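You operate a simulated robot arm through the tools that you are given. There is no shell and no other tool. Be economical: measure what you need, move in short steps, check, and stop when the job is done.

You run a simulated robot arm. Do the job below in one go: nothing can be reset, and whatever is moved stays where it is left.

JOB
Move the stop pin to the 80 mm hole, square the film and clamp the green end.
Fine: draw the edge guide back first; then push it up to the pin.
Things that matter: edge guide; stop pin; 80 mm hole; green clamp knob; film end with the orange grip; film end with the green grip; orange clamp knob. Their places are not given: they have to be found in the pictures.

It is judged by the outcome, as a careful person would: the job done as asked, and still so three seconds after it is handed in. It fails if anything else is knocked over, pushed out of place, dropped, spilled or broken.

ROBOT AND FRAMES
A 6-joint arm with a two-finger parallel gripper, fixed in place. Base frame: the origin is at the foot of the arm, x ahead of it, y to its left, z up; the work surface is at about z = 4. Lengths are in mm, angles in rad, forces in N, time in s.
With the tool pointing down near the work surface it reaches from about 140 to 580 mm from the base axis. Its first joint turns from -1.152 to 1.152 rad. Payload 2.1 kg.
Tool frame: the origin (TCP) lies between the finger pads and is the grasp point; the fingertips stand 30 mm ahead of it; z points along the fingers, y is the line along which they close. The gripper opens to 94 mm. The fingers are 28 mm wide and 10 mm thick; the gripper's body (50 by 96 mm) begins 55 mm behind the TCP.
Orientation is that of the tool frame in the base frame, as a unit quaternion [x, y, z, w]. With the fingers straight down and closing along the base's y, the tool's x points along the base's -x, its y along +y and its z along -z.

CONTROLS
- The arm moves only by the tool move_arm. Its argument "plan" is a list of rows, each an object (a shift or turn left out is 0, a gripper value left out holds the last) with "rot": the turn, a rotation vector about the tool's x, y, z in degrees, a list of three; "dp": the shift along the tool's x, y, z in m, a list of three; "gripper": the opening, from 0 (shut) to 1 (fully open). In form: [{"rot": [rx, ry, rz], "dp": [x, y, z], "gripper": gripper}, ...]. A call has 1 to 8 rows; each row is the pose to reach, as a shift and turn from the pose commanded when the call began, along the tool's axes at that moment. Each row takes 0.2 s and may step no farther than 50 mm and 0.15 rad from the row before; otherwise, or with a gripper value out of range, the whole call is refused. A pose out of reach is approached as far as the arm can. The call stops where the force on the tool passes 60 N (or 10 N more than at its start, if that is more) or the arm is blocked; 0.2 s more then pass. Each finger travels about 72 mm/s and halts on what it meets, pressing with about 22 N; the grip force reading is that of the motor and also rises with nothing between the fingers. The clock runs only during rows and for 0.2 s after the last one: add rows that repeat a pose to give the fingers time. It gives the time, the measured TCP pose, the force on the tool (base axes), the opening and the grip force at its end, in the units of the frame above (readings bear some noise).
- Cameras (640 x 400 px; columns grow to the right, rows downward): "scene" is fixed at [63.5, -376.8, 493.1]; the picture's right is [0.71, -0.71, 0.00], its down [-0.34, -0.34, -0.87] and it looks along [0.62, 0.62, -0.49] (base axes); focal length 305 px, centre (320, 200). "wrist" rides on the gripper at [-37, 0, -58] in the tool frame; the picture's right is [0.00, -1.00, 0.00], its down [0.97, 0.00, -0.24] and it looks along [0.24, 0.00, 0.97] (tool axes); focal length 218 px, centre (320, 200).
- snapshot(camera): a new picture of that camera. The clock stands still meanwhile.
- pixel_to_xyz(camera, pixels): for up to 12 pixels [column, row] of the newest picture of that camera ("zoom" is the newest enlarged one), the place [x, y, z] in the base frame of the surface seen there, good to about 2 mm. The clock stands still meanwhile.
- close_up(camera, box): a new picture of the part [left, top, right, bottom] of that camera's present view, enlarged. The clock stands still meanwhile.
- sign_off(): hands the job in; it is judged then, once.

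Work in short steps. Measure before you move; look again where a grasp or a placing could have gone wrong, and mend it. You have 80 turns and 46 pictures in all, those below and enlarged ones among them. Open the gripper and draw the arm clear of the work before you hand the job in, unless the task says otherwise; then end with one line.

The tools are called after "Emit:" by a JSON object that holds its "name" and its "arguments". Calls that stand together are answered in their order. move_arm: Moves the arm, as the interface text tells. Its arguments: {"type":"object","properties":{"plan":{"type":"array","items":{"type":"object","properties":{"rot":{"type":"array","items":{"type":"number"}},"dp":{"type":"array","items":{"type":"number"}},"gripper":{"type":"number"}}}}},"required":["plan"]} The other tools are called the same way: snapshot (camera) takes a picture; pixel_to_xyz (camera, pixels) gives the place of the surface under pixels of a picture; close_up (camera, box) takes an enlarged picture of a part of a camera's view; sign_off () hands the job in.

At the start:

```text
time: 0.0
position: [358.9, 95.9, 353.9]
tcp_rot: [0.0, 1.0, 0.0, 0.0]
force: [-0.2, 0.5, -0.2]
gripper_width: 93.8
grip_force: 0.1
```

scene: 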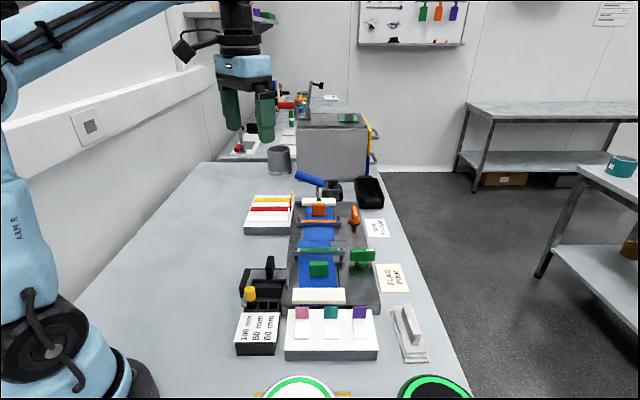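
wrist: 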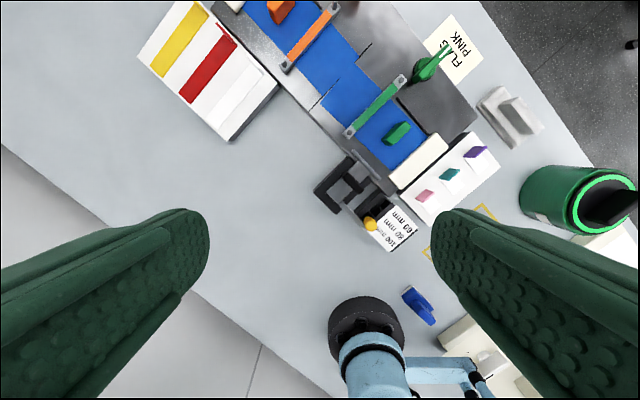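

The scene shows the film splicer around (320,260), with the guide and yellow pin at (255,290). I'll enlarge both views.

Emit:
{"name": "close_up", "arguments": {"camera": "scene", "box": [220, 170, 420, 370]}}

Emit:
{"name": "close_up", "arguments": {"camera": "wrist", "box": [240, 0, 540, 260]}}

```text
2.00 times, centred on (320, 270) of scene
```

zoom: 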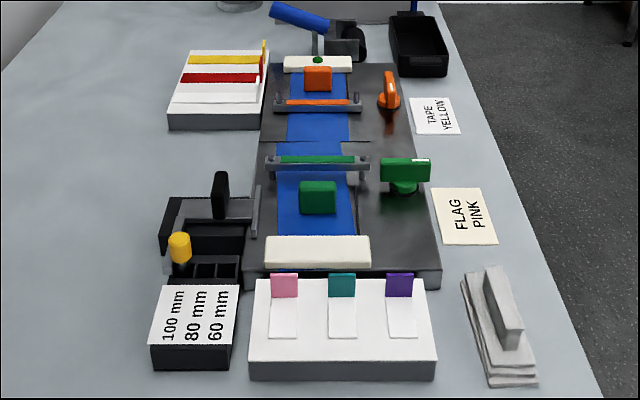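

```text
1.54 times, centred on (390, 130) of wrist
```

zoom: 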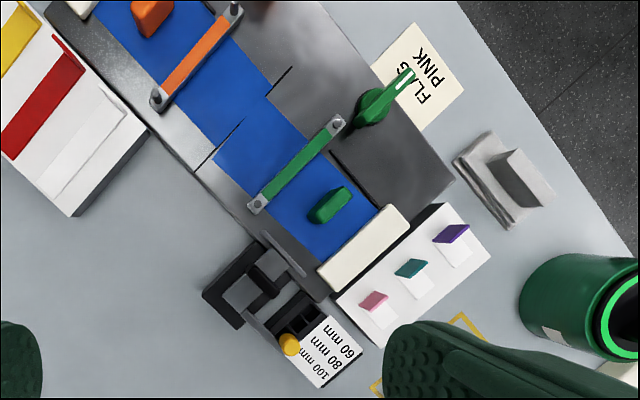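

I'll locate the main points in the wrist zoom: pin, handle, guide plate, knobs, grips.

Emit:
{"name": "pixel_to_xyz", "arguments": {"camera": "zoom", "pixels": [[289, 344], [303, 325], [313, 308], [264, 282], [285, 253], [328, 205], [370, 105], [405, 80], [258, 204], [338, 121], [152, 12], [233, 305]]}}

```text
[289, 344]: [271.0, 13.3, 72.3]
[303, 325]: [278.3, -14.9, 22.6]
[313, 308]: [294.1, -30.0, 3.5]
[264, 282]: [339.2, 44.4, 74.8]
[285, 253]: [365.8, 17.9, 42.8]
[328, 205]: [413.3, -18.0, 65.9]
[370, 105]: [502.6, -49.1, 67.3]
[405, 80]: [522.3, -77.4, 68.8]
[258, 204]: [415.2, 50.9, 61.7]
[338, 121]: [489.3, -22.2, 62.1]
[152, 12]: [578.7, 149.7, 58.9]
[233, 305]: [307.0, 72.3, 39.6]
```

Film axis runs along about (0.71,0.71); the guide slides along (0.71,-0.71). I turn the tool by 45° and hover over the guide to look closer.

Emit:
{"name": "move_arm", "arguments": {"plan": [{"rot": [0, 0, -8], "dp": [0.005, -0.01, 0.015]}, {"rot": [0, 0, -16], "dp": [0.01, -0.02, 0.03]}, {"rot": [0, 0, -24], "dp": [0.015, -0.03, 0.045]}, {"rot": [0, 0, -32], "dp": [0.02, -0.04, 0.06]}, {"rot": [0, 0, -40], "dp": [0.025, -0.05, 0.075]}, {"rot": [0, 0, -45], "dp": [0.03, -0.06, 0.09]}, {"rot": [0, 0, -45], "dp": [0.03, -0.06, 0.09]}]}}

Emit:
{"name": "snapshot", "arguments": {"camera": "wrist"}}

```text
time: 1.6
position: [328.1, 34.9, 264.3]
tcp_rot: [-0.383, 0.924, 0.0, -0.001]
force: [-0.5, -0.9, 0.4]
gripper_width: 93.9
grip_force: 0.0
```

```text
41 pictures are left
```

wrist: 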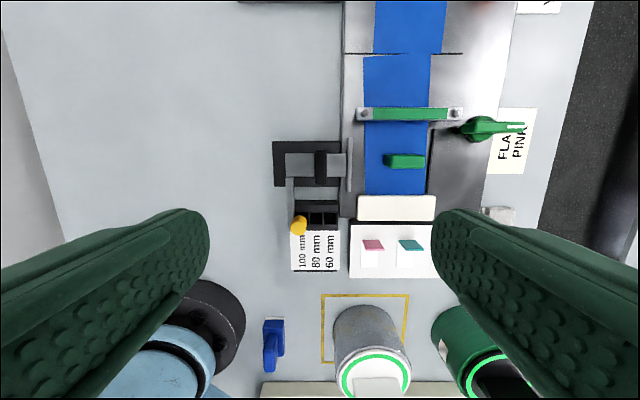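

The view is now aligned with the rig; I enlarge the guide and green clamp zone.

Emit:
{"name": "close_up", "arguments": {"camera": "wrist", "box": [260, 125, 400, 215]}}

Emit:
{"name": "close_up", "arguments": {"camera": "wrist", "box": [260, 170, 380, 245]}}

Emit:
{"name": "close_up", "arguments": {"camera": "wrist", "box": [330, 0, 550, 140]}}

Emit:
{"name": "close_up", "arguments": {"camera": "scene", "box": [230, 240, 330, 320]}}

```text
4.44 times, centred on (330, 170) of wrist
```

zoom: 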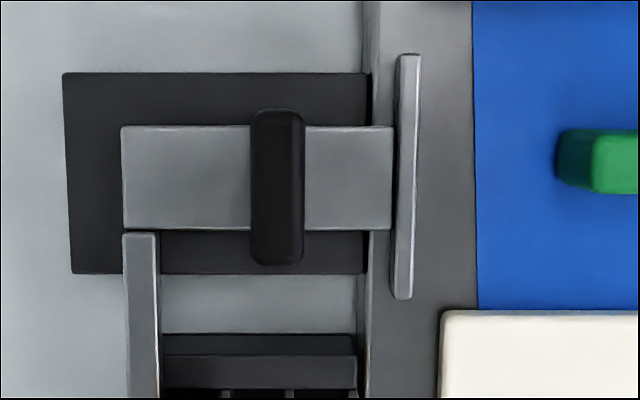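

```text
5.33 times, centred on (320, 208) of wrist
```

zoom: 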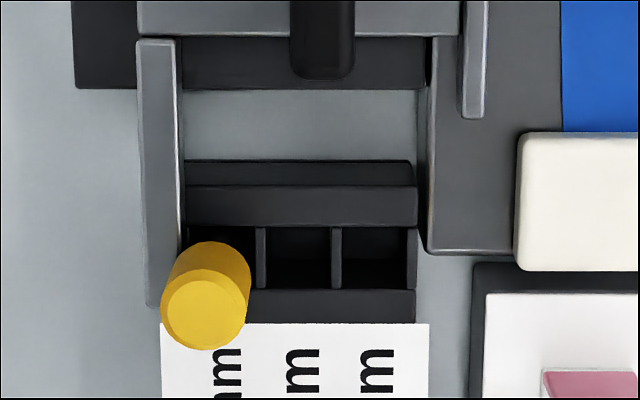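

```text
2.86 times, centred on (440, 70) of wrist
```

zoom: 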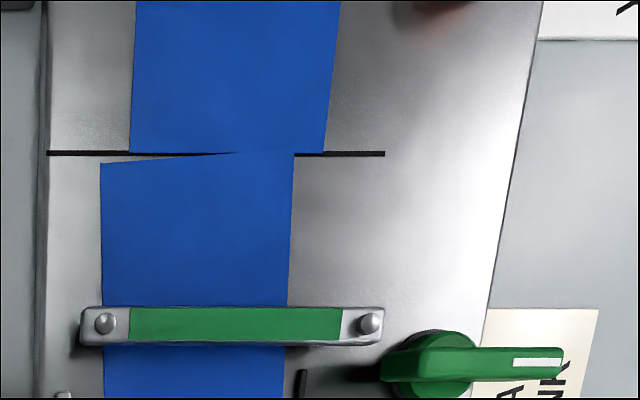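

```text
5.00 times, centred on (280, 280) of scene
```

zoom: 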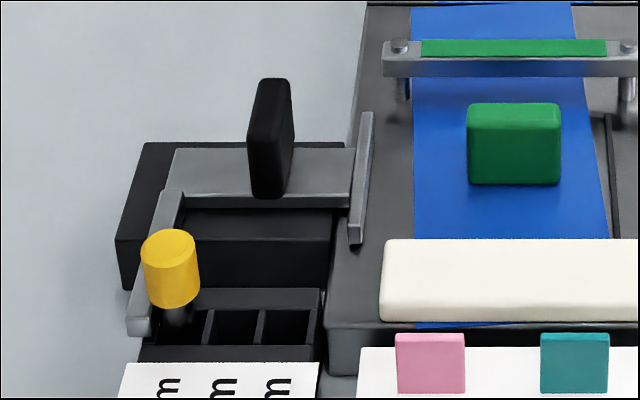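

The guide's back-arm rests on the pin's left side, so it's already at the 100 mm pin. I measure rig points in the wrist picture.

Emit:
{"name": "pixel_to_xyz", "arguments": {"camera": "wrist", "pixels": [[300, 224], [321, 152], [348, 165], [293, 200], [317, 207], [331, 207], [364, 180], [427, 180], [431, 150], [482, 126], [518, 128], [405, 158]]}}

Emit:
{"name": "close_up", "arguments": {"camera": "wrist", "box": [350, 95, 510, 195]}}

Emit:
{"name": "close_up", "arguments": {"camera": "scene", "box": [290, 190, 390, 280]}}

```text
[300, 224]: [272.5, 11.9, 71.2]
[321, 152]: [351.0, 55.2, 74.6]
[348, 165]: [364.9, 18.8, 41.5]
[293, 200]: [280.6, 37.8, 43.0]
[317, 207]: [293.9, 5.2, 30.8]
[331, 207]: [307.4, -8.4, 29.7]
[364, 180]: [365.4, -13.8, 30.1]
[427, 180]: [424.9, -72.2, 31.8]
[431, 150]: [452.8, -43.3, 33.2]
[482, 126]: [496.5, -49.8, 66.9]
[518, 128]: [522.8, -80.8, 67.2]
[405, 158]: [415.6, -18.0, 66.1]
```

```text
4.00 times, centred on (430, 145) of wrist
```

zoom: 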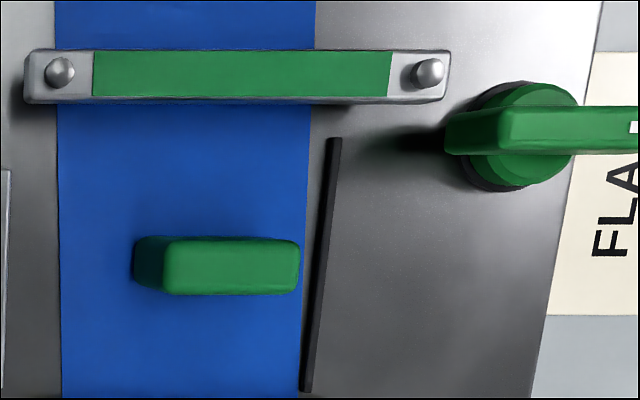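

```text
4.44 times, centred on (340, 235) of scene
```

zoom: 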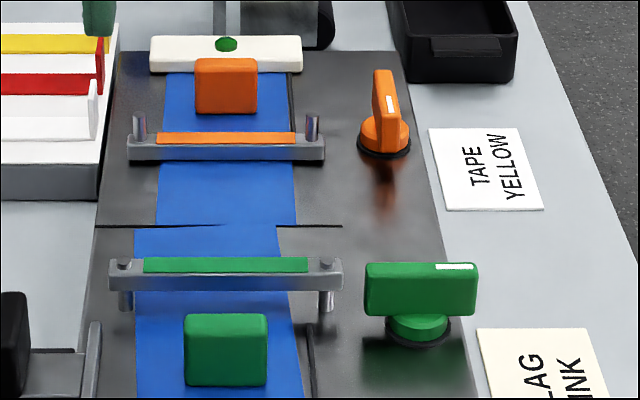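

The green bar is raised (posts low), the orange bar is down; the fence lies right of the film near (440,165). I measure the handle and pin cap precisely.

Emit:
{"name": "pixel_to_xyz", "arguments": {"camera": "wrist", "pixels": [[318, 167], [318, 151], [318, 181], [314, 167], [322.5, 167], [298.4, 228.3], [300, 221], [292, 228], [305, 228], [305, 160], [291, 190], [345, 165]]}}

Emit:
{"name": "pixel_to_xyz", "arguments": {"camera": "wrist", "pixels": [[310, 214], [324, 214], [337, 214], [338, 200], [280, 170], [296, 200]]}}

```text
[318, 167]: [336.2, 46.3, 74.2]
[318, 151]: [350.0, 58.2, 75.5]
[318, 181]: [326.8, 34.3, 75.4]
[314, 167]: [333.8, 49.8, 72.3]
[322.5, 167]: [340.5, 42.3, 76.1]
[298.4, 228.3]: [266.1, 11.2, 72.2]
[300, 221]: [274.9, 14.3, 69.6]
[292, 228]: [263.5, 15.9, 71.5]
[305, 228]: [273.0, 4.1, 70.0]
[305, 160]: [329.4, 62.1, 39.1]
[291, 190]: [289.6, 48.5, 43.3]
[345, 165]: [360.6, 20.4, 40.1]
```

```text
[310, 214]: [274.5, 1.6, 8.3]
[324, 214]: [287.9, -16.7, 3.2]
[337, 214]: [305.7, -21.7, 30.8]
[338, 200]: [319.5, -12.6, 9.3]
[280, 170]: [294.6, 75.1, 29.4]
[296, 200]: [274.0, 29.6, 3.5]
```

Handle centre is about (337,46), top z 75. I go down with half-open fingers to TCP z≈84.

Emit:
{"name": "move_arm", "arguments": {"plan": [{"dp": [-0.0143, 0.0018, 0.04], "gripper": 0.5}, {"dp": [-0.0143, 0.0018, 0.08]}, {"dp": [-0.0143, 0.0018, 0.12]}, {"dp": [-0.0143, 0.0018, 0.15]}, {"dp": [-0.0143, 0.0018, 0.17]}, {"dp": [-0.0143, 0.0018, 0.18]}, {"dp": [-0.0143, 0.0018, 0.18]}]}}

Emit:
{"name": "snapshot", "arguments": {"camera": "wrist"}}

```text
time: 3.2
position: [338.3, 46.3, 84.3]
tcp_rot: [-0.382, 0.924, 0.0, 0.0]
force: [-0.3, -0.1, -0.4]
gripper_width: 47.1
grip_force: 0.0
```

```text
34 pictures are left
```

wrist: 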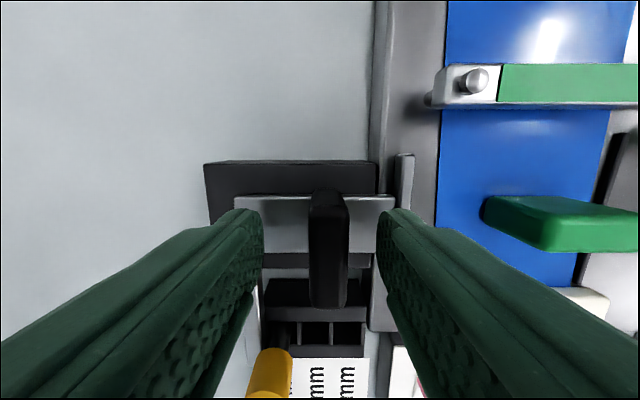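

Handle at (328,240) sits between the fingers at column ~320. I close on it.

Emit:
{"name": "move_arm", "arguments": {"plan": [{"gripper": 0.0}, {"gripper": 0.0}, {"gripper": 0.0}, {"gripper": 0.0}]}}

```text
time: 4.2
position: [337.5, 46.4, 84.5]
tcp_rot: [-0.383, 0.924, 0.0, 0.0]
force: [-0.2, -0.3, -5.7]
gripper_width: 13.3
grip_force: 44.7
```

Gripped at 13.3 mm. I draw the guide back 15 mm along tool +y (away from the film).

Emit:
{"name": "move_arm", "arguments": {"plan": [{"dp": [0, 0.003, 0]}, {"dp": [0, 0.006, 0]}, {"dp": [0, 0.009, 0]}, {"dp": [0, 0.012, 0]}, {"dp": [0, 0.015, 0]}, {"dp": [0, 0.015, 0]}]}}

```text
time: 5.6
position: [328.8, 55.2, 83.5]
tcp_rot: [-0.381, 0.925, -0.008, 0.002]
force: [30.7, -37.5, -32.8]
gripper_width: 13.4
grip_force: 44.8
```

It moved ~12 mm, with about 48 N sideways load, perhaps the end stop. I look.

Emit:
{"name": "snapshot", "arguments": {"camera": "wrist"}}

Emit:
{"name": "close_up", "arguments": {"camera": "scene", "box": [230, 240, 330, 320]}}

```text
33 pictures are left
```

wrist: 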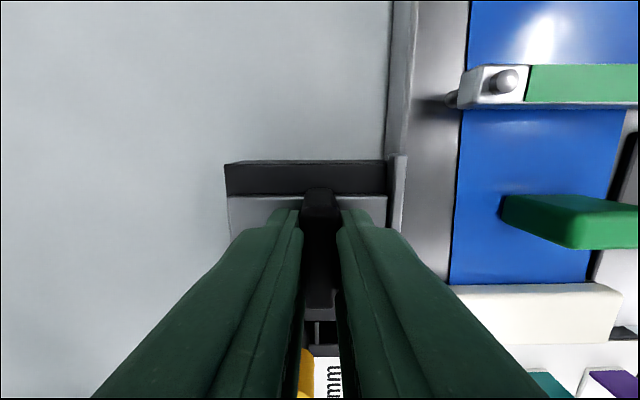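

```text
5.00 times, centred on (280, 280) of scene
```

zoom: 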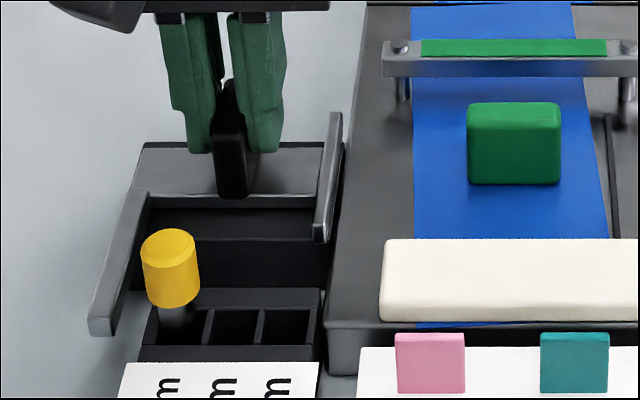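

The guide is fully drawn back against its stop. I relax 2 mm, open and lift straight up.

Emit:
{"name": "move_arm", "arguments": {"plan": [{"dp": [0, -0.0025, 0]}, {"dp": [0, -0.0025, 0], "gripper": 0.4}, {"dp": [0, -0.0025, 0], "gripper": 0.4}, {"dp": [0, -0.0025, 0]}, {"dp": [0, -0.0025, -0.04]}, {"dp": [0, -0.0025, -0.08]}, {"dp": [0, -0.0025, -0.08]}]}}

```text
time: 7.2
position: [330.0, 58.2, 165.2]
tcp_rot: [-0.382, 0.924, 0.0, 0.001]
force: [-0.2, 0.2, 0.7]
gripper_width: 37.7
grip_force: 0.0
```

I move to above the pin (about u=183, v=198) and look.

Emit:
{"name": "move_arm", "arguments": {"plan": [{"dp": [0.03, 0.004, 0]}, {"dp": [0.06, 0.008, 0]}, {"dp": [0.076, 0.009, 0]}, {"dp": [0.076, 0.009, 0]}]}}

Emit:
{"name": "snapshot", "arguments": {"camera": "wrist"}}

```text
time: 8.2
position: [267.3, 9.7, 163.0]
tcp_rot: [-0.383, 0.924, 0.001, 0.0]
force: [0.3, 0.7, -0.9]
gripper_width: 37.3
grip_force: 0.0
```

```text
31 pictures are left
```

wrist: 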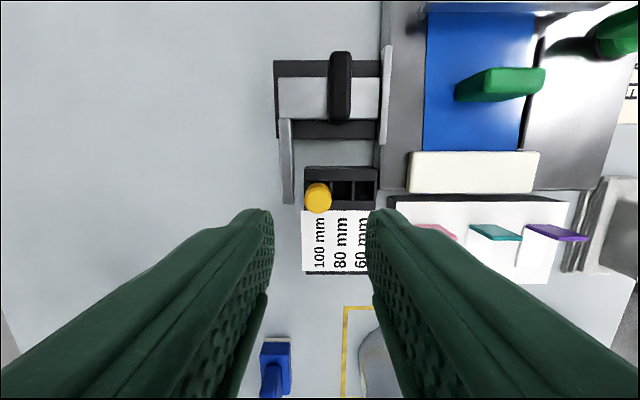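

Cap appears at (317,197). I enlarge to measure its centre and the 80 mm hole.

Emit:
{"name": "close_up", "arguments": {"camera": "wrist", "box": [290, 155, 390, 220]}}

```text
6.15 times, centred on (340, 188) of wrist
```

zoom: 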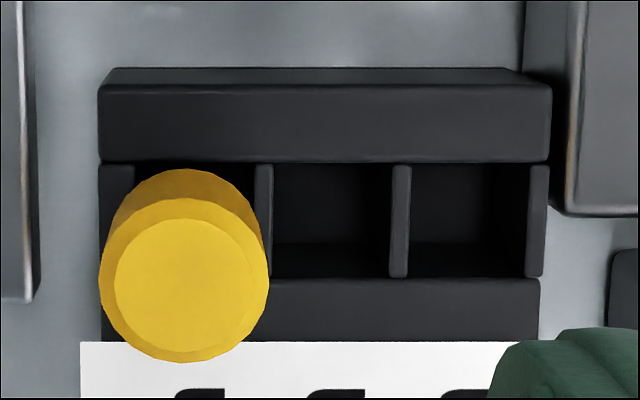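

Emit:
{"name": "pixel_to_xyz", "arguments": {"camera": "zoom", "pixels": [[185, 284], [125, 284], [245, 284], [185, 230], [185, 340], [332, 125], [264, 220], [399, 220], [537, 220], [335, 310], [332, 155], [118, 250]]}}

```text
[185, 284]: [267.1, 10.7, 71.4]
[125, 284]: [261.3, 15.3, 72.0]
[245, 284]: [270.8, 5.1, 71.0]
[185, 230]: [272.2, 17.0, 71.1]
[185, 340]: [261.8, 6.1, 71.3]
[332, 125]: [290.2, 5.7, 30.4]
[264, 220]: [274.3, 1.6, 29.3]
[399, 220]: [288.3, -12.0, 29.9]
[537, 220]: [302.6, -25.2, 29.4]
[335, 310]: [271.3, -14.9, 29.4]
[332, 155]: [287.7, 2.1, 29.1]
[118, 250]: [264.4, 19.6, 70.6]
```

Cap centre ≈(266.9,10.7), z 71; the hole pitch is ~20 mm along u. I lower to TCP z≈79 around the cap and close.

Emit:
{"name": "move_arm", "arguments": {"plan": [{"dp": [0, 0.0007, 0.03]}, {"dp": [0, 0.0007, 0.06]}, {"dp": [0, 0.0007, 0.075]}, {"dp": [0, 0.0007, 0.084]}, {"dp": [0, 0.0007, 0.084]}]}}

Emit:
{"name": "move_arm", "arguments": {"plan": [{"gripper": 0.0}, {"gripper": 0.0}, {"gripper": 0.0}, {"gripper": 0.0}]}}

Emit:
{"name": "snapshot", "arguments": {"camera": "wrist"}}

```text
time: 9.4
position: [267.4, 8.6, 81.5]
tcp_rot: [-0.383, 0.924, 0.0, 0.001]
force: [-0.1, 0.6, -0.7]
gripper_width: 37.8
grip_force: 0.0
```

```text
time: 10.4
position: [268.0, 10.1, 79.8]
tcp_rot: [-0.383, 0.924, 0.0, 0.0]
force: [-0.1, 0.6, 0.8]
gripper_width: 17.7
grip_force: 21.8
```

```text
29 pictures are left
```

wrist: 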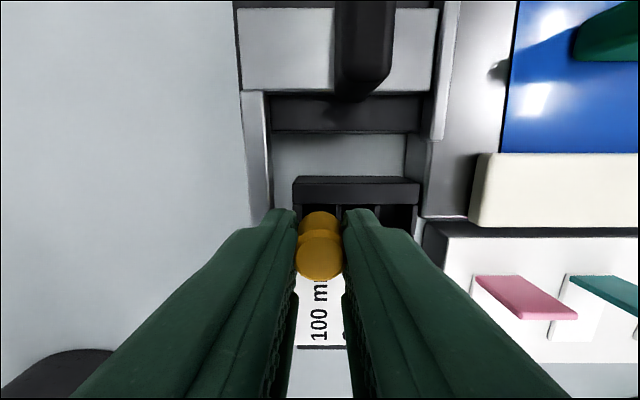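

Cap is held at 17.7 mm. I lift 50 mm slowly.

Emit:
{"name": "move_arm", "arguments": {"plan": [{"dp": [0, 0, -0.01]}, {"dp": [0, 0, -0.02]}, {"dp": [0, 0, -0.03]}, {"dp": [0, 0, -0.04]}, {"dp": [0, 0, -0.05]}, {"dp": [0, 0, -0.05]}]}}

Emit:
{"name": "close_up", "arguments": {"camera": "scene", "box": [220, 210, 330, 320]}}

```text
time: 11.8
position: [267.9, 9.8, 129.6]
tcp_rot: [-0.384, 0.924, 0.001, -0.001]
force: [-0.6, 0.0, -0.7]
gripper_width: 17.3
grip_force: 21.6
```

```text
3.64 times, centred on (275, 265) of scene
```

zoom: 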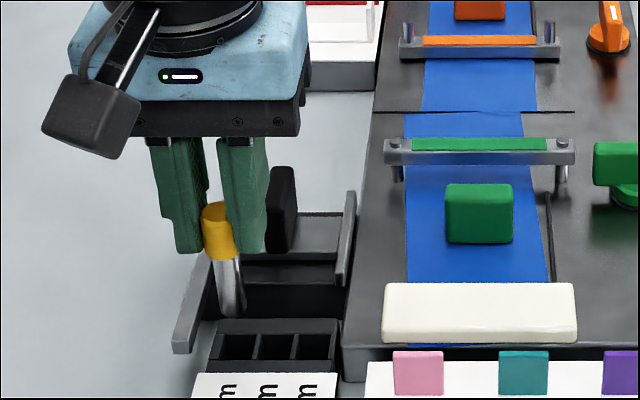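

The pin is out and its tip shows at (233,312). I measure it to check the tip clearance and tilt.

Emit:
{"name": "pixel_to_xyz", "arguments": {"camera": "zoom", "pixels": [[233, 308], [226, 265], [217, 245], [216, 212], [225, 340], [278, 340], [310, 340]]}}

```text
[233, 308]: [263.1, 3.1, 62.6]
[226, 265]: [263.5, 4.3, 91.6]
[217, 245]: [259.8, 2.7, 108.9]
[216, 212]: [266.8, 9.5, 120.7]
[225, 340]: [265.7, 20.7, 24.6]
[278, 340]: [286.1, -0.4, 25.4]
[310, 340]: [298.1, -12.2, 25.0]
```

Tip is at z≈60, the pin upright. I shift +19.7 mm toward the film, to the middle hole, and lower most of the way.

Emit:
{"name": "move_arm", "arguments": {"plan": [{"dp": [0, -0.01, 0]}, {"dp": [0, -0.0197, 0]}, {"dp": [0, -0.0197, 0]}, {"dp": [0, -0.0197, 0.015]}, {"dp": [0, -0.0197, 0.025]}, {"dp": [0, -0.0197, 0.025]}]}}

Emit:
{"name": "close_up", "arguments": {"camera": "scene", "box": [230, 240, 310, 320]}}

```text
time: 13.2
position: [282.9, -4.6, 104.3]
tcp_rot: [-0.384, 0.924, 0.0, 0.0]
force: [-0.1, 0.0, -0.7]
gripper_width: 17.7
grip_force: 21.9
```

```text
5.00 times, centred on (270, 280) of scene
```

zoom: 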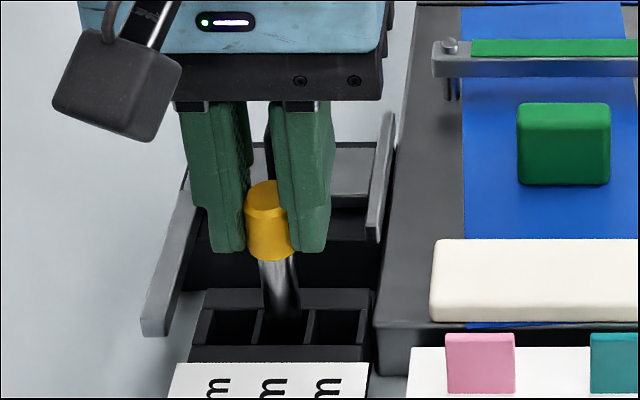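

The pin tip is lined up over the middle hole. I lower the remaining 24.5 mm in small steps.

Emit:
{"name": "move_arm", "arguments": {"plan": [{"dp": [0, 0, 0.005]}, {"dp": [0, 0, 0.01]}, {"dp": [0, 0, 0.015]}, {"dp": [0, 0, 0.02]}, {"dp": [0, 0, 0.0245]}, {"dp": [0, 0, 0.0245]}]}}

Emit:
{"name": "close_up", "arguments": {"camera": "scene", "box": [230, 240, 310, 320]}}

```text
time: 14.6
position: [283.0, -5.8, 79.8]
tcp_rot: [-0.383, 0.924, 0.0, 0.001]
force: [-1.1, 0.4, 18.9]
gripper_width: 17.6
grip_force: 22.0
```

```text
5.00 times, centred on (270, 280) of scene
```

zoom: 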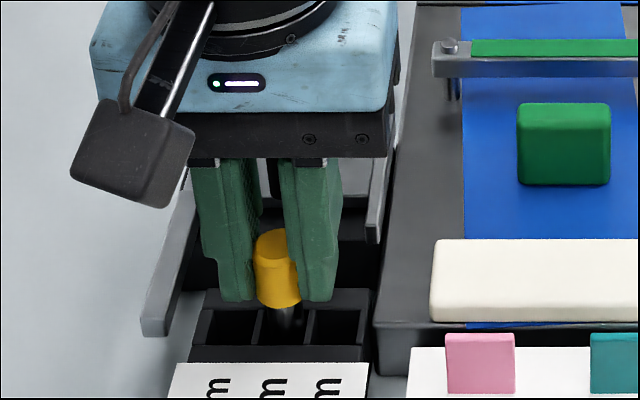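

Seated at the same height with 19 N contact. I open a little and rise.

Emit:
{"name": "move_arm", "arguments": {"plan": [{"gripper": 0.35}, {"gripper": 0.35}, {"dp": [0, 0, -0.03]}, {"dp": [0, 0, -0.07]}, {"dp": [0, 0, -0.1]}, {"dp": [0, 0, -0.1]}]}}

Emit:
{"name": "snapshot", "arguments": {"camera": "wrist"}}

```text
time: 16.0
position: [282.5, -4.6, 181.0]
tcp_rot: [-0.383, 0.924, 0.0, 0.0]
force: [0.4, -0.1, 0.1]
gripper_width: 32.9
grip_force: 0.0
```

```text
25 pictures are left
```

wrist: 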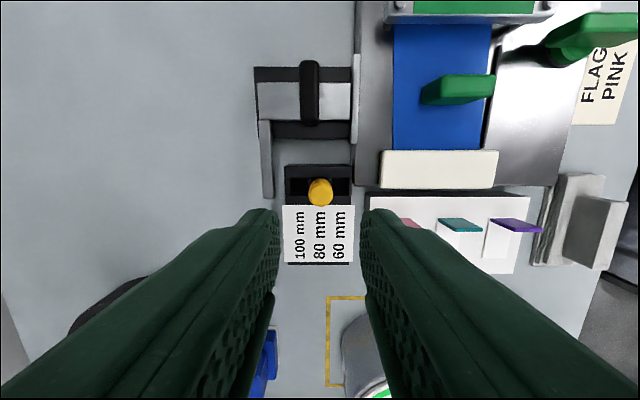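

The pin stands in the 80 mm hole. I return over the guide handle (u≈193, v≈271) and go down with fingers at 47 mm.

Emit:
{"name": "move_arm", "arguments": {"plan": [{"dp": [-0.035, 0.005, 0], "gripper": 0.5}, {"dp": [-0.075, 0.0095, 0]}, {"dp": [-0.075, 0.0095, 0.0]}, {"dp": [-0.075, 0.0095, 0.04]}, {"dp": [-0.075, 0.0095, 0.07]}, {"dp": [-0.075, 0.0095, 0.085]}, {"dp": [-0.075, 0.0095, 0.096]}, {"dp": [-0.075, 0.0095, 0.096]}]}}

Emit:
{"name": "snapshot", "arguments": {"camera": "wrist"}}

```text
time: 17.8
position: [327.8, 55.5, 84.0]
tcp_rot: [-0.383, 0.924, 0.0, 0.0]
force: [-0.5, 0.4, 1.0]
gripper_width: 47.1
grip_force: 0.2
```

```text
24 pictures are left
```

wrist: 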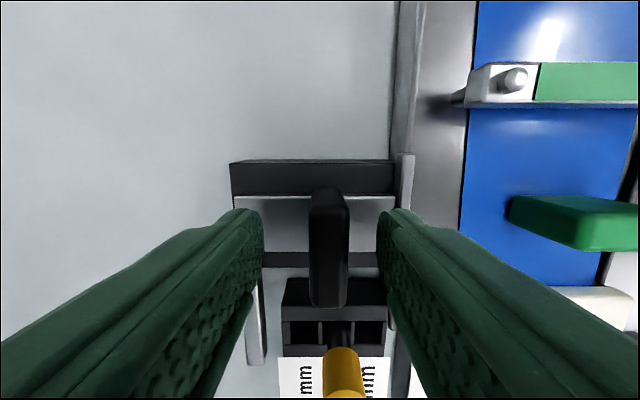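

Handle centred; I grip it and push toward the film by 28 mm first.

Emit:
{"name": "move_arm", "arguments": {"plan": [{"gripper": 0.0}, {"gripper": 0.0}, {"gripper": 0.0}, {"gripper": 0.0}]}}

Emit:
{"name": "move_arm", "arguments": {"plan": [{"dp": [0, -0.004, 0]}, {"dp": [0, -0.008, 0]}, {"dp": [0, -0.012, 0]}, {"dp": [0, -0.016, 0]}, {"dp": [0, -0.02, 0]}, {"dp": [0, -0.024, 0]}, {"dp": [0, -0.028, 0]}, {"dp": [0, -0.028, 0]}]}}

Emit:
{"name": "snapshot", "arguments": {"camera": "wrist"}}

```text
time: 18.8
position: [328.4, 55.1, 84.1]
tcp_rot: [-0.381, 0.924, -0.003, 0.002]
force: [22.3, -21.8, -11.7]
gripper_width: 13.2
grip_force: 44.4
```

```text
time: 20.6
position: [348.2, 34.7, 84.4]
tcp_rot: [-0.383, 0.924, 0.0, 0.0]
force: [-5.7, -4.1, -1.1]
gripper_width: 13.7
grip_force: 45.4
```

```text
23 pictures are left
```

wrist: 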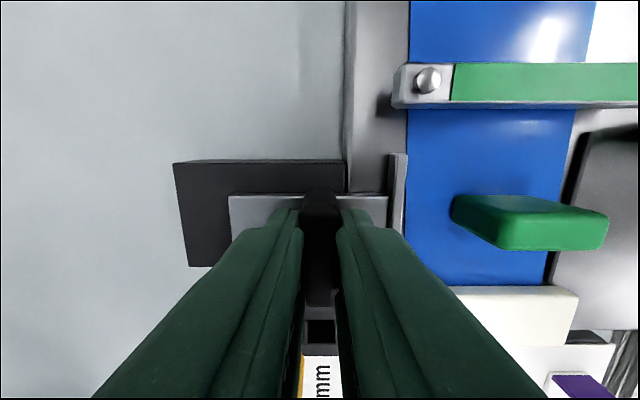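

The guide face (398,200) nearly touches the film edge (408,200). I go on in 1 mm steps up to the pin.

Emit:
{"name": "move_arm", "arguments": {"plan": [{"dp": [0, -0.001, 0]}, {"dp": [0, -0.002, 0]}, {"dp": [0, -0.003, 0]}, {"dp": [0, -0.004, 0]}, {"dp": [0, -0.005, 0]}, {"dp": [0, -0.006, 0]}, {"dp": [0, -0.006, 0]}]}}

Emit:
{"name": "snapshot", "arguments": {"camera": "wrist"}}

Emit:
{"name": "close_up", "arguments": {"camera": "scene", "box": [230, 220, 350, 320]}}

```text
time: 22.2
position: [353.1, 31.2, 84.0]
tcp_rot: [-0.383, 0.924, 0.0, 0.0]
force: [-5.9, -5.4, 1.8]
gripper_width: 13.5
grip_force: 45.0
```

```text
22 pictures are left
```

wrist: 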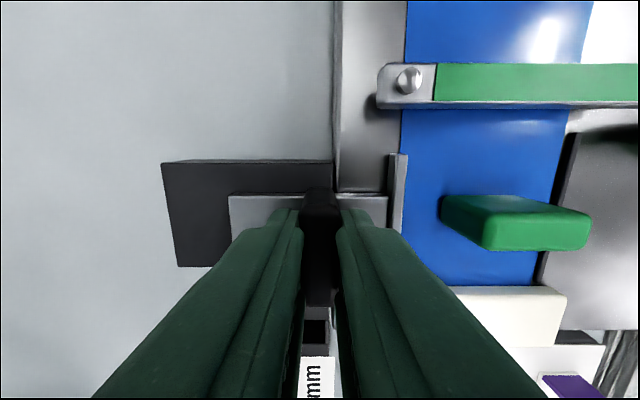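

```text
4.00 times, centred on (290, 270) of scene
```

zoom: 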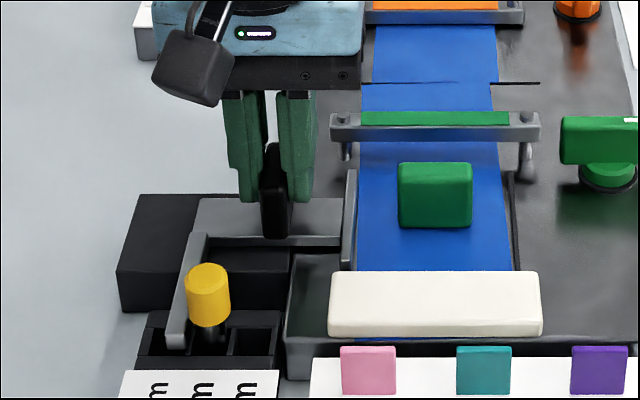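

The guide is touching the film but the back-arm still has a small gap to the pin. I continue in 1 mm steps, watching force.

Emit:
{"name": "move_arm", "arguments": {"plan": [{"dp": [0, -0.001, 0]}, {"dp": [0, -0.002, 0]}, {"dp": [0, -0.003, 0]}, {"dp": [0, -0.003, 0]}]}}

Emit:
{"name": "close_up", "arguments": {"camera": "scene", "box": [240, 250, 320, 320]}}

```text
time: 23.2
position: [355.9, 28.9, 84.6]
tcp_rot: [-0.382, 0.924, -0.001, 0.0]
force: [-11.4, -10.6, 13.6]
gripper_width: 13.3
grip_force: 45.2
```

```text
5.71 times, centred on (280, 285) of scene
```

zoom: 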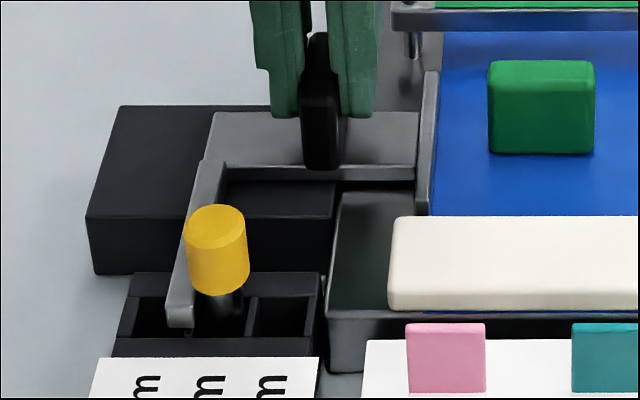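

Arm is near the pin's shaft now but little sideways force yet. One to two more millimetres.

Emit:
{"name": "move_arm", "arguments": {"plan": [{"dp": [0, -0.001, 0]}, {"dp": [0, -0.002, 0]}, {"dp": [0, -0.002, 0]}]}}

Emit:
{"name": "snapshot", "arguments": {"camera": "wrist"}}

```text
time: 24.0
position: [356.4, 27.1, 84.5]
tcp_rot: [-0.383, 0.924, 0.0, 0.0]
force: [-11.7, -11.0, 0.4]
gripper_width: 13.1
grip_force: 45.1
```

```text
19 pictures are left
```

wrist: 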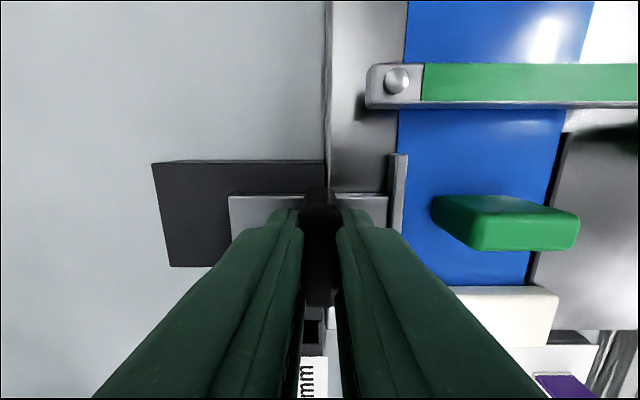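

Still no u-direction resistance; the film's right edge nears the fence (555,170). Continue.

Emit:
{"name": "move_arm", "arguments": {"plan": [{"dp": [0, -0.001, 0]}, {"dp": [0, -0.002, 0]}, {"dp": [0, -0.002, 0]}]}}

Emit:
{"name": "close_up", "arguments": {"camera": "scene", "box": [240, 250, 320, 320]}}

```text
time: 24.8
position: [355.6, 27.6, 83.9]
tcp_rot: [-0.383, 0.924, 0.001, -0.001]
force: [-15.8, -1.4, -15.1]
gripper_width: 13.5
grip_force: 45.2
```

```text
5.71 times, centred on (280, 285) of scene
```

zoom: 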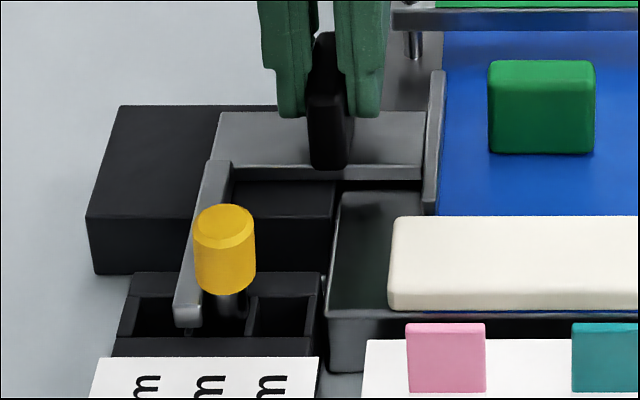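

Now the arm contacts the pin (it shifted slightly in its hole, ~10 N). I push a further 2 mm to seat it firmly.

Emit:
{"name": "move_arm", "arguments": {"plan": [{"dp": [0, -0.001, 0]}, {"dp": [0, -0.002, 0]}, {"dp": [0, -0.002, 0]}]}}

Emit:
{"name": "close_up", "arguments": {"camera": "scene", "box": [240, 250, 320, 320]}}

```text
time: 25.6
position: [356.5, 26.8, 84.6]
tcp_rot: [-0.383, 0.924, 0.002, -0.002]
force: [-23.6, 12.4, -29.9]
gripper_width: 13.5
grip_force: 45.2
```

```text
5.71 times, centred on (280, 285) of scene
```

zoom: 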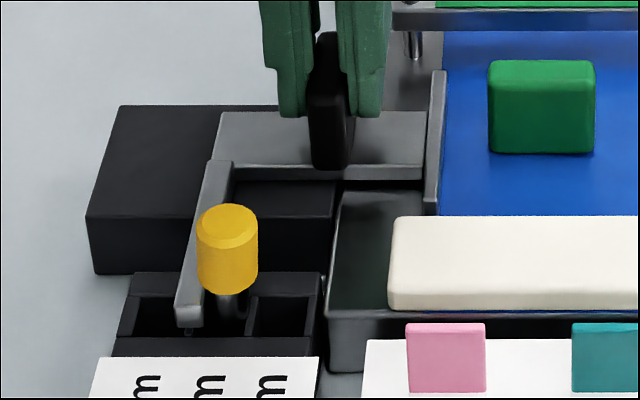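

Firm contact at ~25 N. I relax 2.5 mm of command, open and rise, then inspect.

Emit:
{"name": "move_arm", "arguments": {"plan": [{"dp": [0, 0.0025, 0]}, {"dp": [0, 0.0025, 0], "gripper": 0.4}, {"dp": [0, 0.0025, 0], "gripper": 0.4}, {"dp": [0, 0.0025, 0]}, {"dp": [0, 0.0025, -0.04]}, {"dp": [0, 0.0025, -0.085]}, {"dp": [0, 0.0025, -0.13]}, {"dp": [0, 0.0025, -0.16]}]}}

Emit:
{"name": "snapshot", "arguments": {"camera": "wrist"}}

```text
time: 27.4
position: [355.7, 28.2, 244.7]
tcp_rot: [-0.382, 0.924, 0.0, 0.0]
force: [0.4, -0.4, 0.9]
gripper_width: 37.5
grip_force: 0.1
```

```text
16 pictures are left
```

wrist: 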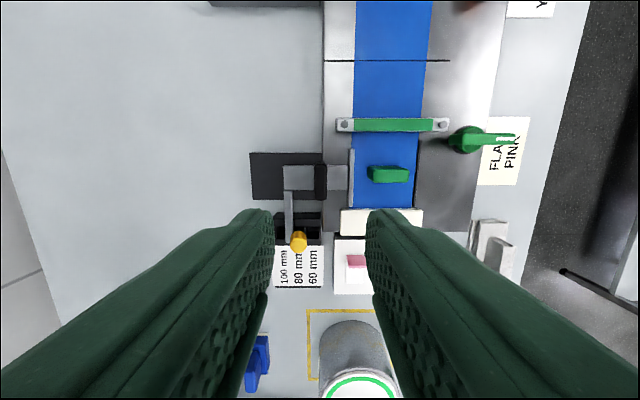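

Film halves now look in line. I enlarge to check squareness, the guide against film, and the clamp.

Emit:
{"name": "close_up", "arguments": {"camera": "wrist", "box": [320, 40, 520, 220]}}

Emit:
{"name": "pixel_to_xyz", "arguments": {"camera": "zoom", "pixels": [[385, 155], [350, 153], [420, 158], [360, 165], [168, 220], [171, 330], [296, 220], [290, 330], [180, 100], [305, 100], [155, 280], [297, 320]]}}

```text
2.22 times, centred on (420, 130) of wrist
```

zoom: 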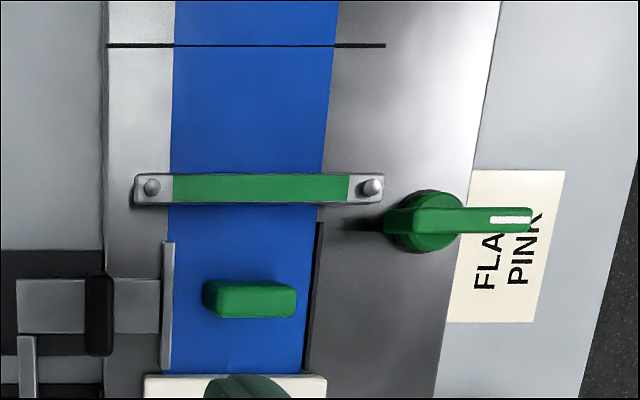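

```text
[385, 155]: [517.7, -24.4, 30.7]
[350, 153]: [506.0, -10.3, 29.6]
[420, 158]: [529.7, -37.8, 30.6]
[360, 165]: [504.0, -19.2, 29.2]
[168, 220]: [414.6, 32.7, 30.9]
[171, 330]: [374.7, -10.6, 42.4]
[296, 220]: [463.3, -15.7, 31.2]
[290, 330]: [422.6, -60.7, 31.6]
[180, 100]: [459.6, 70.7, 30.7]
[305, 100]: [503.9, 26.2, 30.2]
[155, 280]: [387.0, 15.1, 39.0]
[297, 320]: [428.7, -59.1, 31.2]
```

Film is square, guide seated. Now I check how the orange (clamped) knob points, to know the green's clamped direction.

Emit:
{"name": "close_up", "arguments": {"camera": "scene", "box": [335, 190, 385, 280]}}

Emit:
{"name": "pixel_to_xyz", "arguments": {"camera": "wrist", "pixels": [[450, 139], [466, 139], [480, 139], [500, 139], [512, 139], [466, 127], [466, 152], [490, 134], [490, 144]]}}

```text
4.44 times, centred on (360, 235) of scene
```

zoom: 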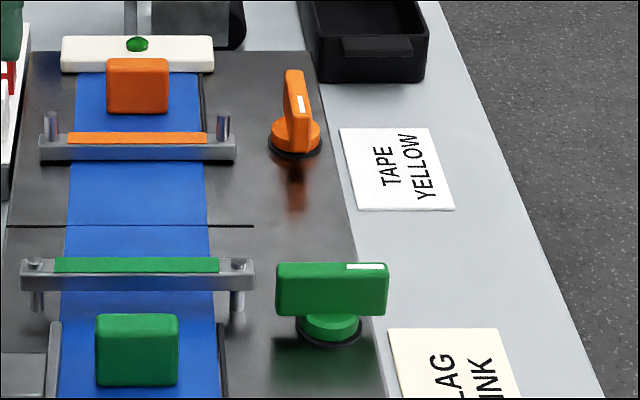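

```text
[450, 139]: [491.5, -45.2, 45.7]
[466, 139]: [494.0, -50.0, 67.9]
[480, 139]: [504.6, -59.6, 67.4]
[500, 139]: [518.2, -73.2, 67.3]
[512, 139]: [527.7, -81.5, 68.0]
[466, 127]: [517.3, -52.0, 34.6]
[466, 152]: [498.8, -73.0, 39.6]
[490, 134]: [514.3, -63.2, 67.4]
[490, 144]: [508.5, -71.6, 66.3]
```

The orange mark points to the near side (−v), green's points outward (+u), so green should turn clockwise 90° from above. Knob axis ≈(506.6,−61.9), lever top z 67. I travel there high up while turning the tool.

Emit:
{"name": "move_arm", "arguments": {"plan": [{"rot": [0, 0, -8.4], "dp": [-0.0054, -0.0213, 0]}, {"rot": [0, 0, -16.8], "dp": [-0.0108, -0.0426, 0]}, {"rot": [0, 0, -25.2], "dp": [-0.0162, -0.0639, 0]}, {"rot": [0, 0, -33.6], "dp": [-0.0216, -0.0852, 0]}, {"rot": [0, 0, -42], "dp": [-0.027, -0.1065, 0]}, {"rot": [0, 0, -50.4], "dp": [-0.0324, -0.1278, 0]}, {"rot": [0, 0, -58.8], "dp": [-0.0378, -0.1491, 0]}, {"rot": [0, 0, -67.2], "dp": [-0.043, -0.1704, 0]}]}}

Emit:
{"name": "move_arm", "arguments": {"plan": [{"rot": [0, 0, -8]}, {"rot": [0, 0, -16]}, {"rot": [0, 0, -22.8]}, {"rot": [0, 0, -22.8], "dp": [0, 0, 0.04]}, {"rot": [0, 0, -22.8], "dp": [0, 0, 0.08]}, {"rot": [0, 0, -22.8], "dp": [0, 0, 0.08]}]}}

Emit:
{"name": "snapshot", "arguments": {"camera": "wrist"}}

```text
time: 29.2
position: [509.3, -62.8, 244.4]
tcp_rot: [0.831, -0.556, 0.0, 0.0]
force: [-0.1, 0.7, -0.1]
gripper_width: 37.7
grip_force: 0.1
```

```text
time: 30.6
position: [509.2, -61.8, 167.3]
tcp_rot: [0.924, -0.383, 0.0, 0.0]
force: [0.6, -0.1, 0.6]
gripper_width: 37.9
grip_force: 0.1
```

```text
13 pictures are left
```

wrist: 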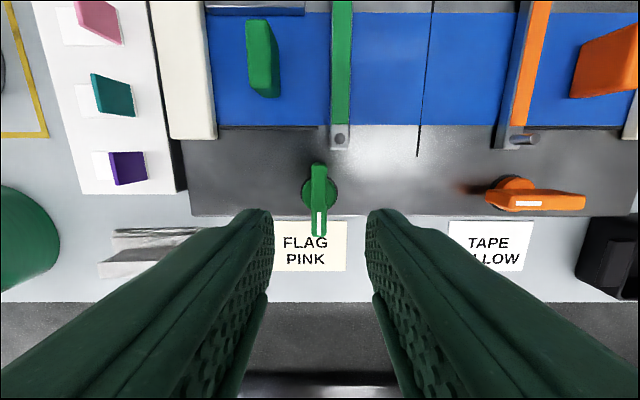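

Tool is aligned over the green knob (lever at column 319, rows 163–237). I enlarge both knobs to confirm the orange mark's direction.

Emit:
{"name": "close_up", "arguments": {"camera": "wrist", "box": [290, 120, 610, 250]}}

Emit:
{"name": "pixel_to_xyz", "arguments": {"camera": "wrist", "pixels": [[319, 168], [319, 200], [319, 232], [312, 205], [326, 205], [490, 200], [528, 203], [580, 203], [332, 192], [305, 192], [575, 195]]}}

```text
2.00 times, centred on (450, 185) of wrist
```

zoom: 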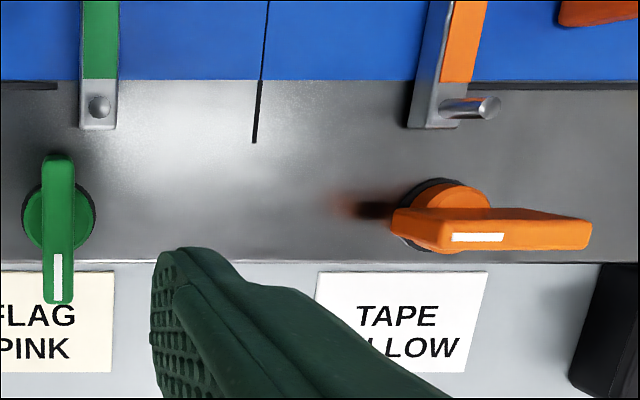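

```text
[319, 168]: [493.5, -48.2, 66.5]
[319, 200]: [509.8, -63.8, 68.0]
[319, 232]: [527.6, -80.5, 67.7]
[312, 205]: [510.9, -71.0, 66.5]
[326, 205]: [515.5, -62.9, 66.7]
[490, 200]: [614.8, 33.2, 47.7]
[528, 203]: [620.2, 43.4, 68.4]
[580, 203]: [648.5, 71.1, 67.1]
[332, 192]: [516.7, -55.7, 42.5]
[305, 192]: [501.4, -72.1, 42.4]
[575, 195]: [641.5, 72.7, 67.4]
```

Confirmed: the orange mark points to −v (image left). Axis ≈(509,−63.5). I lower to TCP z≈81 around the lever and close.

Emit:
{"name": "move_arm", "arguments": {"plan": [{"dp": [0.001, 0.0012, 0.03]}, {"dp": [0.001, 0.0012, 0.06]}, {"dp": [0.001, 0.0012, 0.076]}, {"dp": [0.001, 0.0012, 0.086]}, {"dp": [0.001, 0.0012, 0.086]}]}}

Emit:
{"name": "move_arm", "arguments": {"plan": [{"gripper": 0.0}, {"gripper": 0.0}, {"gripper": 0.0}, {"gripper": 0.0}]}}

```text
time: 31.8
position: [507.7, -65.3, 79.1]
tcp_rot: [0.924, -0.383, 0.0, 0.0]
force: [0.5, -0.5, -0.5]
gripper_width: 37.7
grip_force: 0.0
```

```text
time: 32.8
position: [508.4, -65.0, 78.8]
tcp_rot: [0.924, -0.381, 0.002, -0.002]
force: [18.3, 10.2, -5.8]
gripper_width: 11.9
grip_force: 44.7
```

Lever gripped at 11.9 mm. I turn clockwise (tool +z) 40° first.

Emit:
{"name": "move_arm", "arguments": {"plan": [{"rot": [0, 0, 8]}, {"rot": [0, 0, 16]}, {"rot": [0, 0, 24]}, {"rot": [0, 0, 32]}, {"rot": [0, 0, 40]}, {"rot": [0, 0, 40]}]}}

Emit:
{"name": "snapshot", "arguments": {"camera": "wrist"}}

```text
time: 34.2
position: [509.5, -62.7, 79.3]
tcp_rot: [0.737, -0.675, 0.003, -0.005]
force: [38.6, 17.5, -1.6]
gripper_width: 11.9
grip_force: 44.4
```

```text
11 pictures are left
```

wrist: 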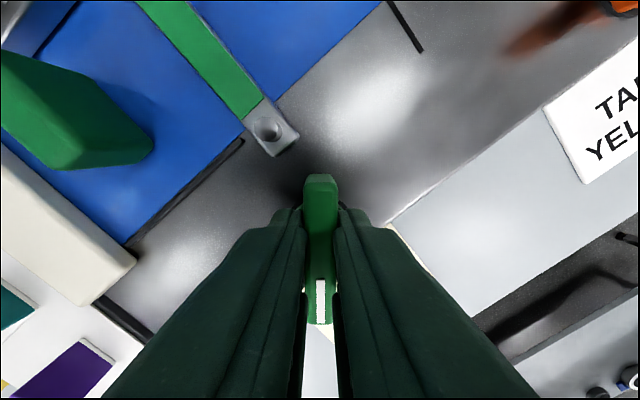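

It turned 40° freely; a 42 N side load means my centre is ~2 mm off. I correct that and turn on another 50°.

Emit:
{"name": "move_arm", "arguments": {"plan": [{"dp": [-0.0008, -0.0021, 0]}, {"rot": [0, 0, 8], "dp": [-0.0008, -0.0021, 0]}, {"rot": [0, 0, 16], "dp": [-0.0008, -0.0021, 0]}, {"rot": [0, 0, 24], "dp": [-0.0008, -0.0021, 0]}, {"rot": [0, 0, 32], "dp": [-0.0008, -0.0021, 0]}, {"rot": [0, 0, 40], "dp": [-0.0008, -0.0021, 0]}]}}

```text
time: 35.6
position: [512.6, -63.7, 78.7]
tcp_rot: [-0.461, 0.888, -0.003, 0.006]
force: [41.2, 11.1, -1.7]
gripper_width: 11.8
grip_force: 45.2
```

80° turned. I ease the centre again by 2 mm and finish the last 10°.

Emit:
{"name": "move_arm", "arguments": {"plan": [{"dp": [-0.0014, -0.0015, 0]}, {"rot": [0, 0, 5], "dp": [-0.0014, -0.0015, 0]}, {"rot": [0, 0, 10], "dp": [-0.0014, -0.0015, 0]}, {"rot": [0, 0, 10], "dp": [-0.0014, -0.0015, 0]}]}}

Emit:
{"name": "snapshot", "arguments": {"camera": "wrist"}}

Emit:
{"name": "close_up", "arguments": {"camera": "scene", "box": [290, 230, 390, 310]}}

```text
time: 36.6
position: [513.5, -65.3, 79.1]
tcp_rot: [-0.381, 0.925, -0.001, 0.002]
force: [15.1, 1.1, 15.0]
gripper_width: 11.7
grip_force: 45.1
```

```text
10 pictures are left
```

wrist: 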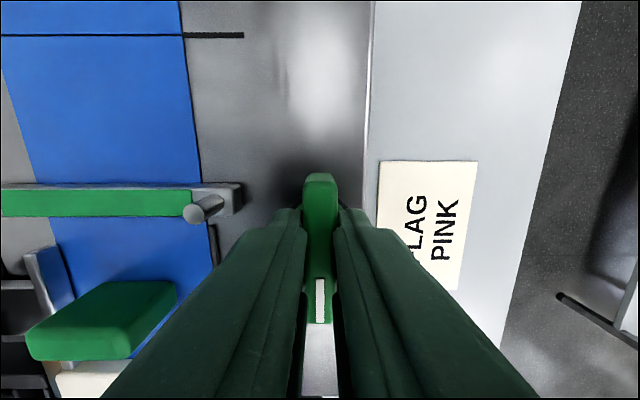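

```text
5.00 times, centred on (340, 270) of scene
```

zoom: 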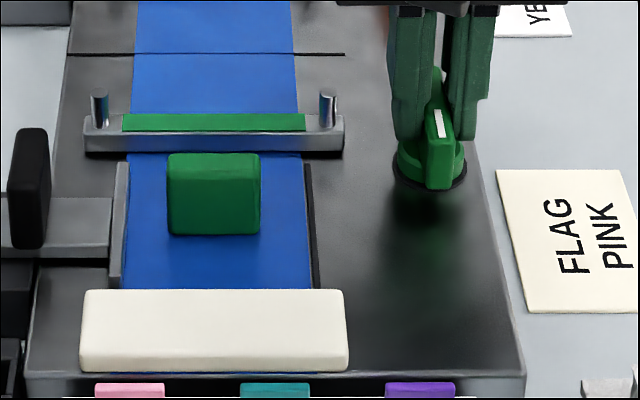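

The green bar is down and the lever points to −v like the orange one. I open and rise clear.

Emit:
{"name": "move_arm", "arguments": {"plan": [{"dp": [0, 0, 0], "gripper": 0.35}, {"gripper": 0.35}, {"gripper": 0.35}, {"dp": [0, 0, -0.03]}, {"dp": [0, 0, -0.07]}, {"dp": [0, 0, -0.115]}, {"dp": [0, 0, -0.16]}, {"dp": [0, 0, -0.19]}]}}

Emit:
{"name": "move_arm", "arguments": {"plan": [{"dp": [0.02, 0.04, 0]}, {"dp": [0.04, 0.08, 0]}, {"dp": [0.06, 0.12, -0.01]}, {"dp": [0.08, 0.15, -0.02]}, {"dp": [0.08, 0.15, -0.02]}]}}

Emit:
{"name": "snapshot", "arguments": {"camera": "wrist"}}

Emit:
{"name": "close_up", "arguments": {"camera": "scene", "box": [230, 190, 400, 330]}}

```text
time: 38.4
position: [512.1, -64.4, 270.5]
tcp_rot: [-0.383, 0.924, 0.0, 0.0]
force: [0.0, -0.6, 0.4]
gripper_width: 32.8
grip_force: 0.0
```

```text
time: 39.6
position: [349.2, -14.9, 287.0]
tcp_rot: [-0.383, 0.924, 0.0, 0.0]
force: [0.8, -0.3, -0.1]
gripper_width: 32.8
grip_force: 0.0
```

```text
8 pictures are left
```

wrist: 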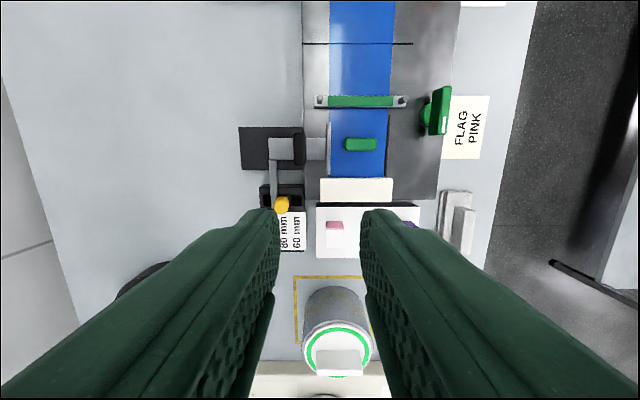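

```text
2.86 times, centred on (315, 260) of scene
```

zoom: 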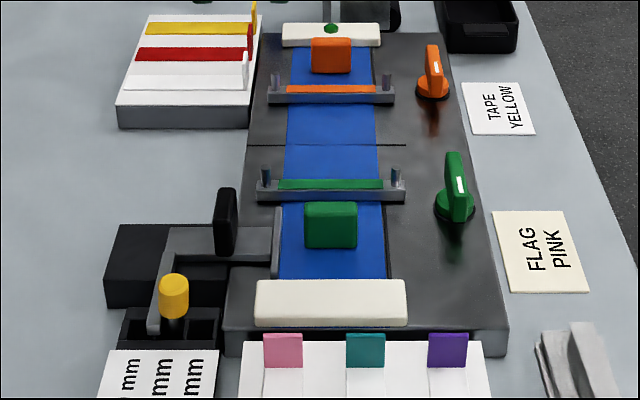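

All looks right; a last enlarged check of the seam, guide face and pin.

Emit:
{"name": "close_up", "arguments": {"camera": "wrist", "box": [235, 20, 415, 215]}}

Emit:
{"name": "close_up", "arguments": {"camera": "scene", "box": [240, 250, 320, 320]}}

```text
2.05 times, centred on (325, 118) of wrist
```

zoom: 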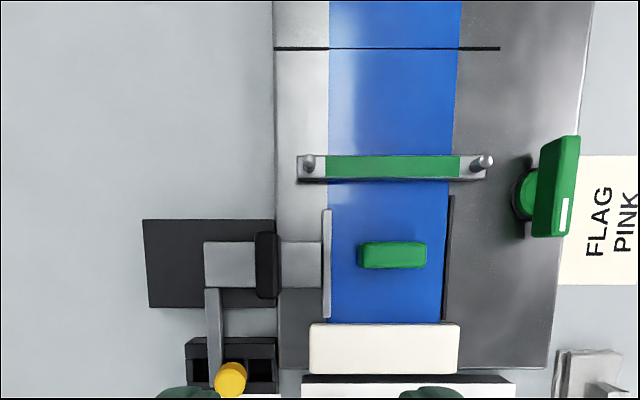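

```text
5.71 times, centred on (280, 285) of scene
```

zoom: 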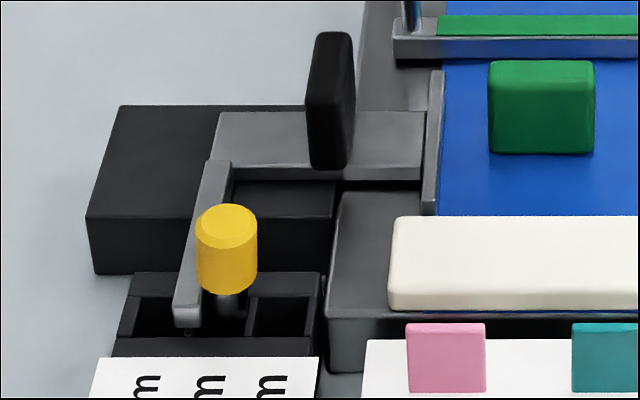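

The pin is in the 80 mm hole with the guide against it, the film is straight, and the green bar is down. The gripper is open and clear, so I hand in.

Emit:
{"name": "sign_off", "arguments": {}}

```text
The job is handed in.
```

The job is handed in: the stop pin is in the 80 mm hole, the edge guide is pushed up to it, the film is square and the green end is clamped.
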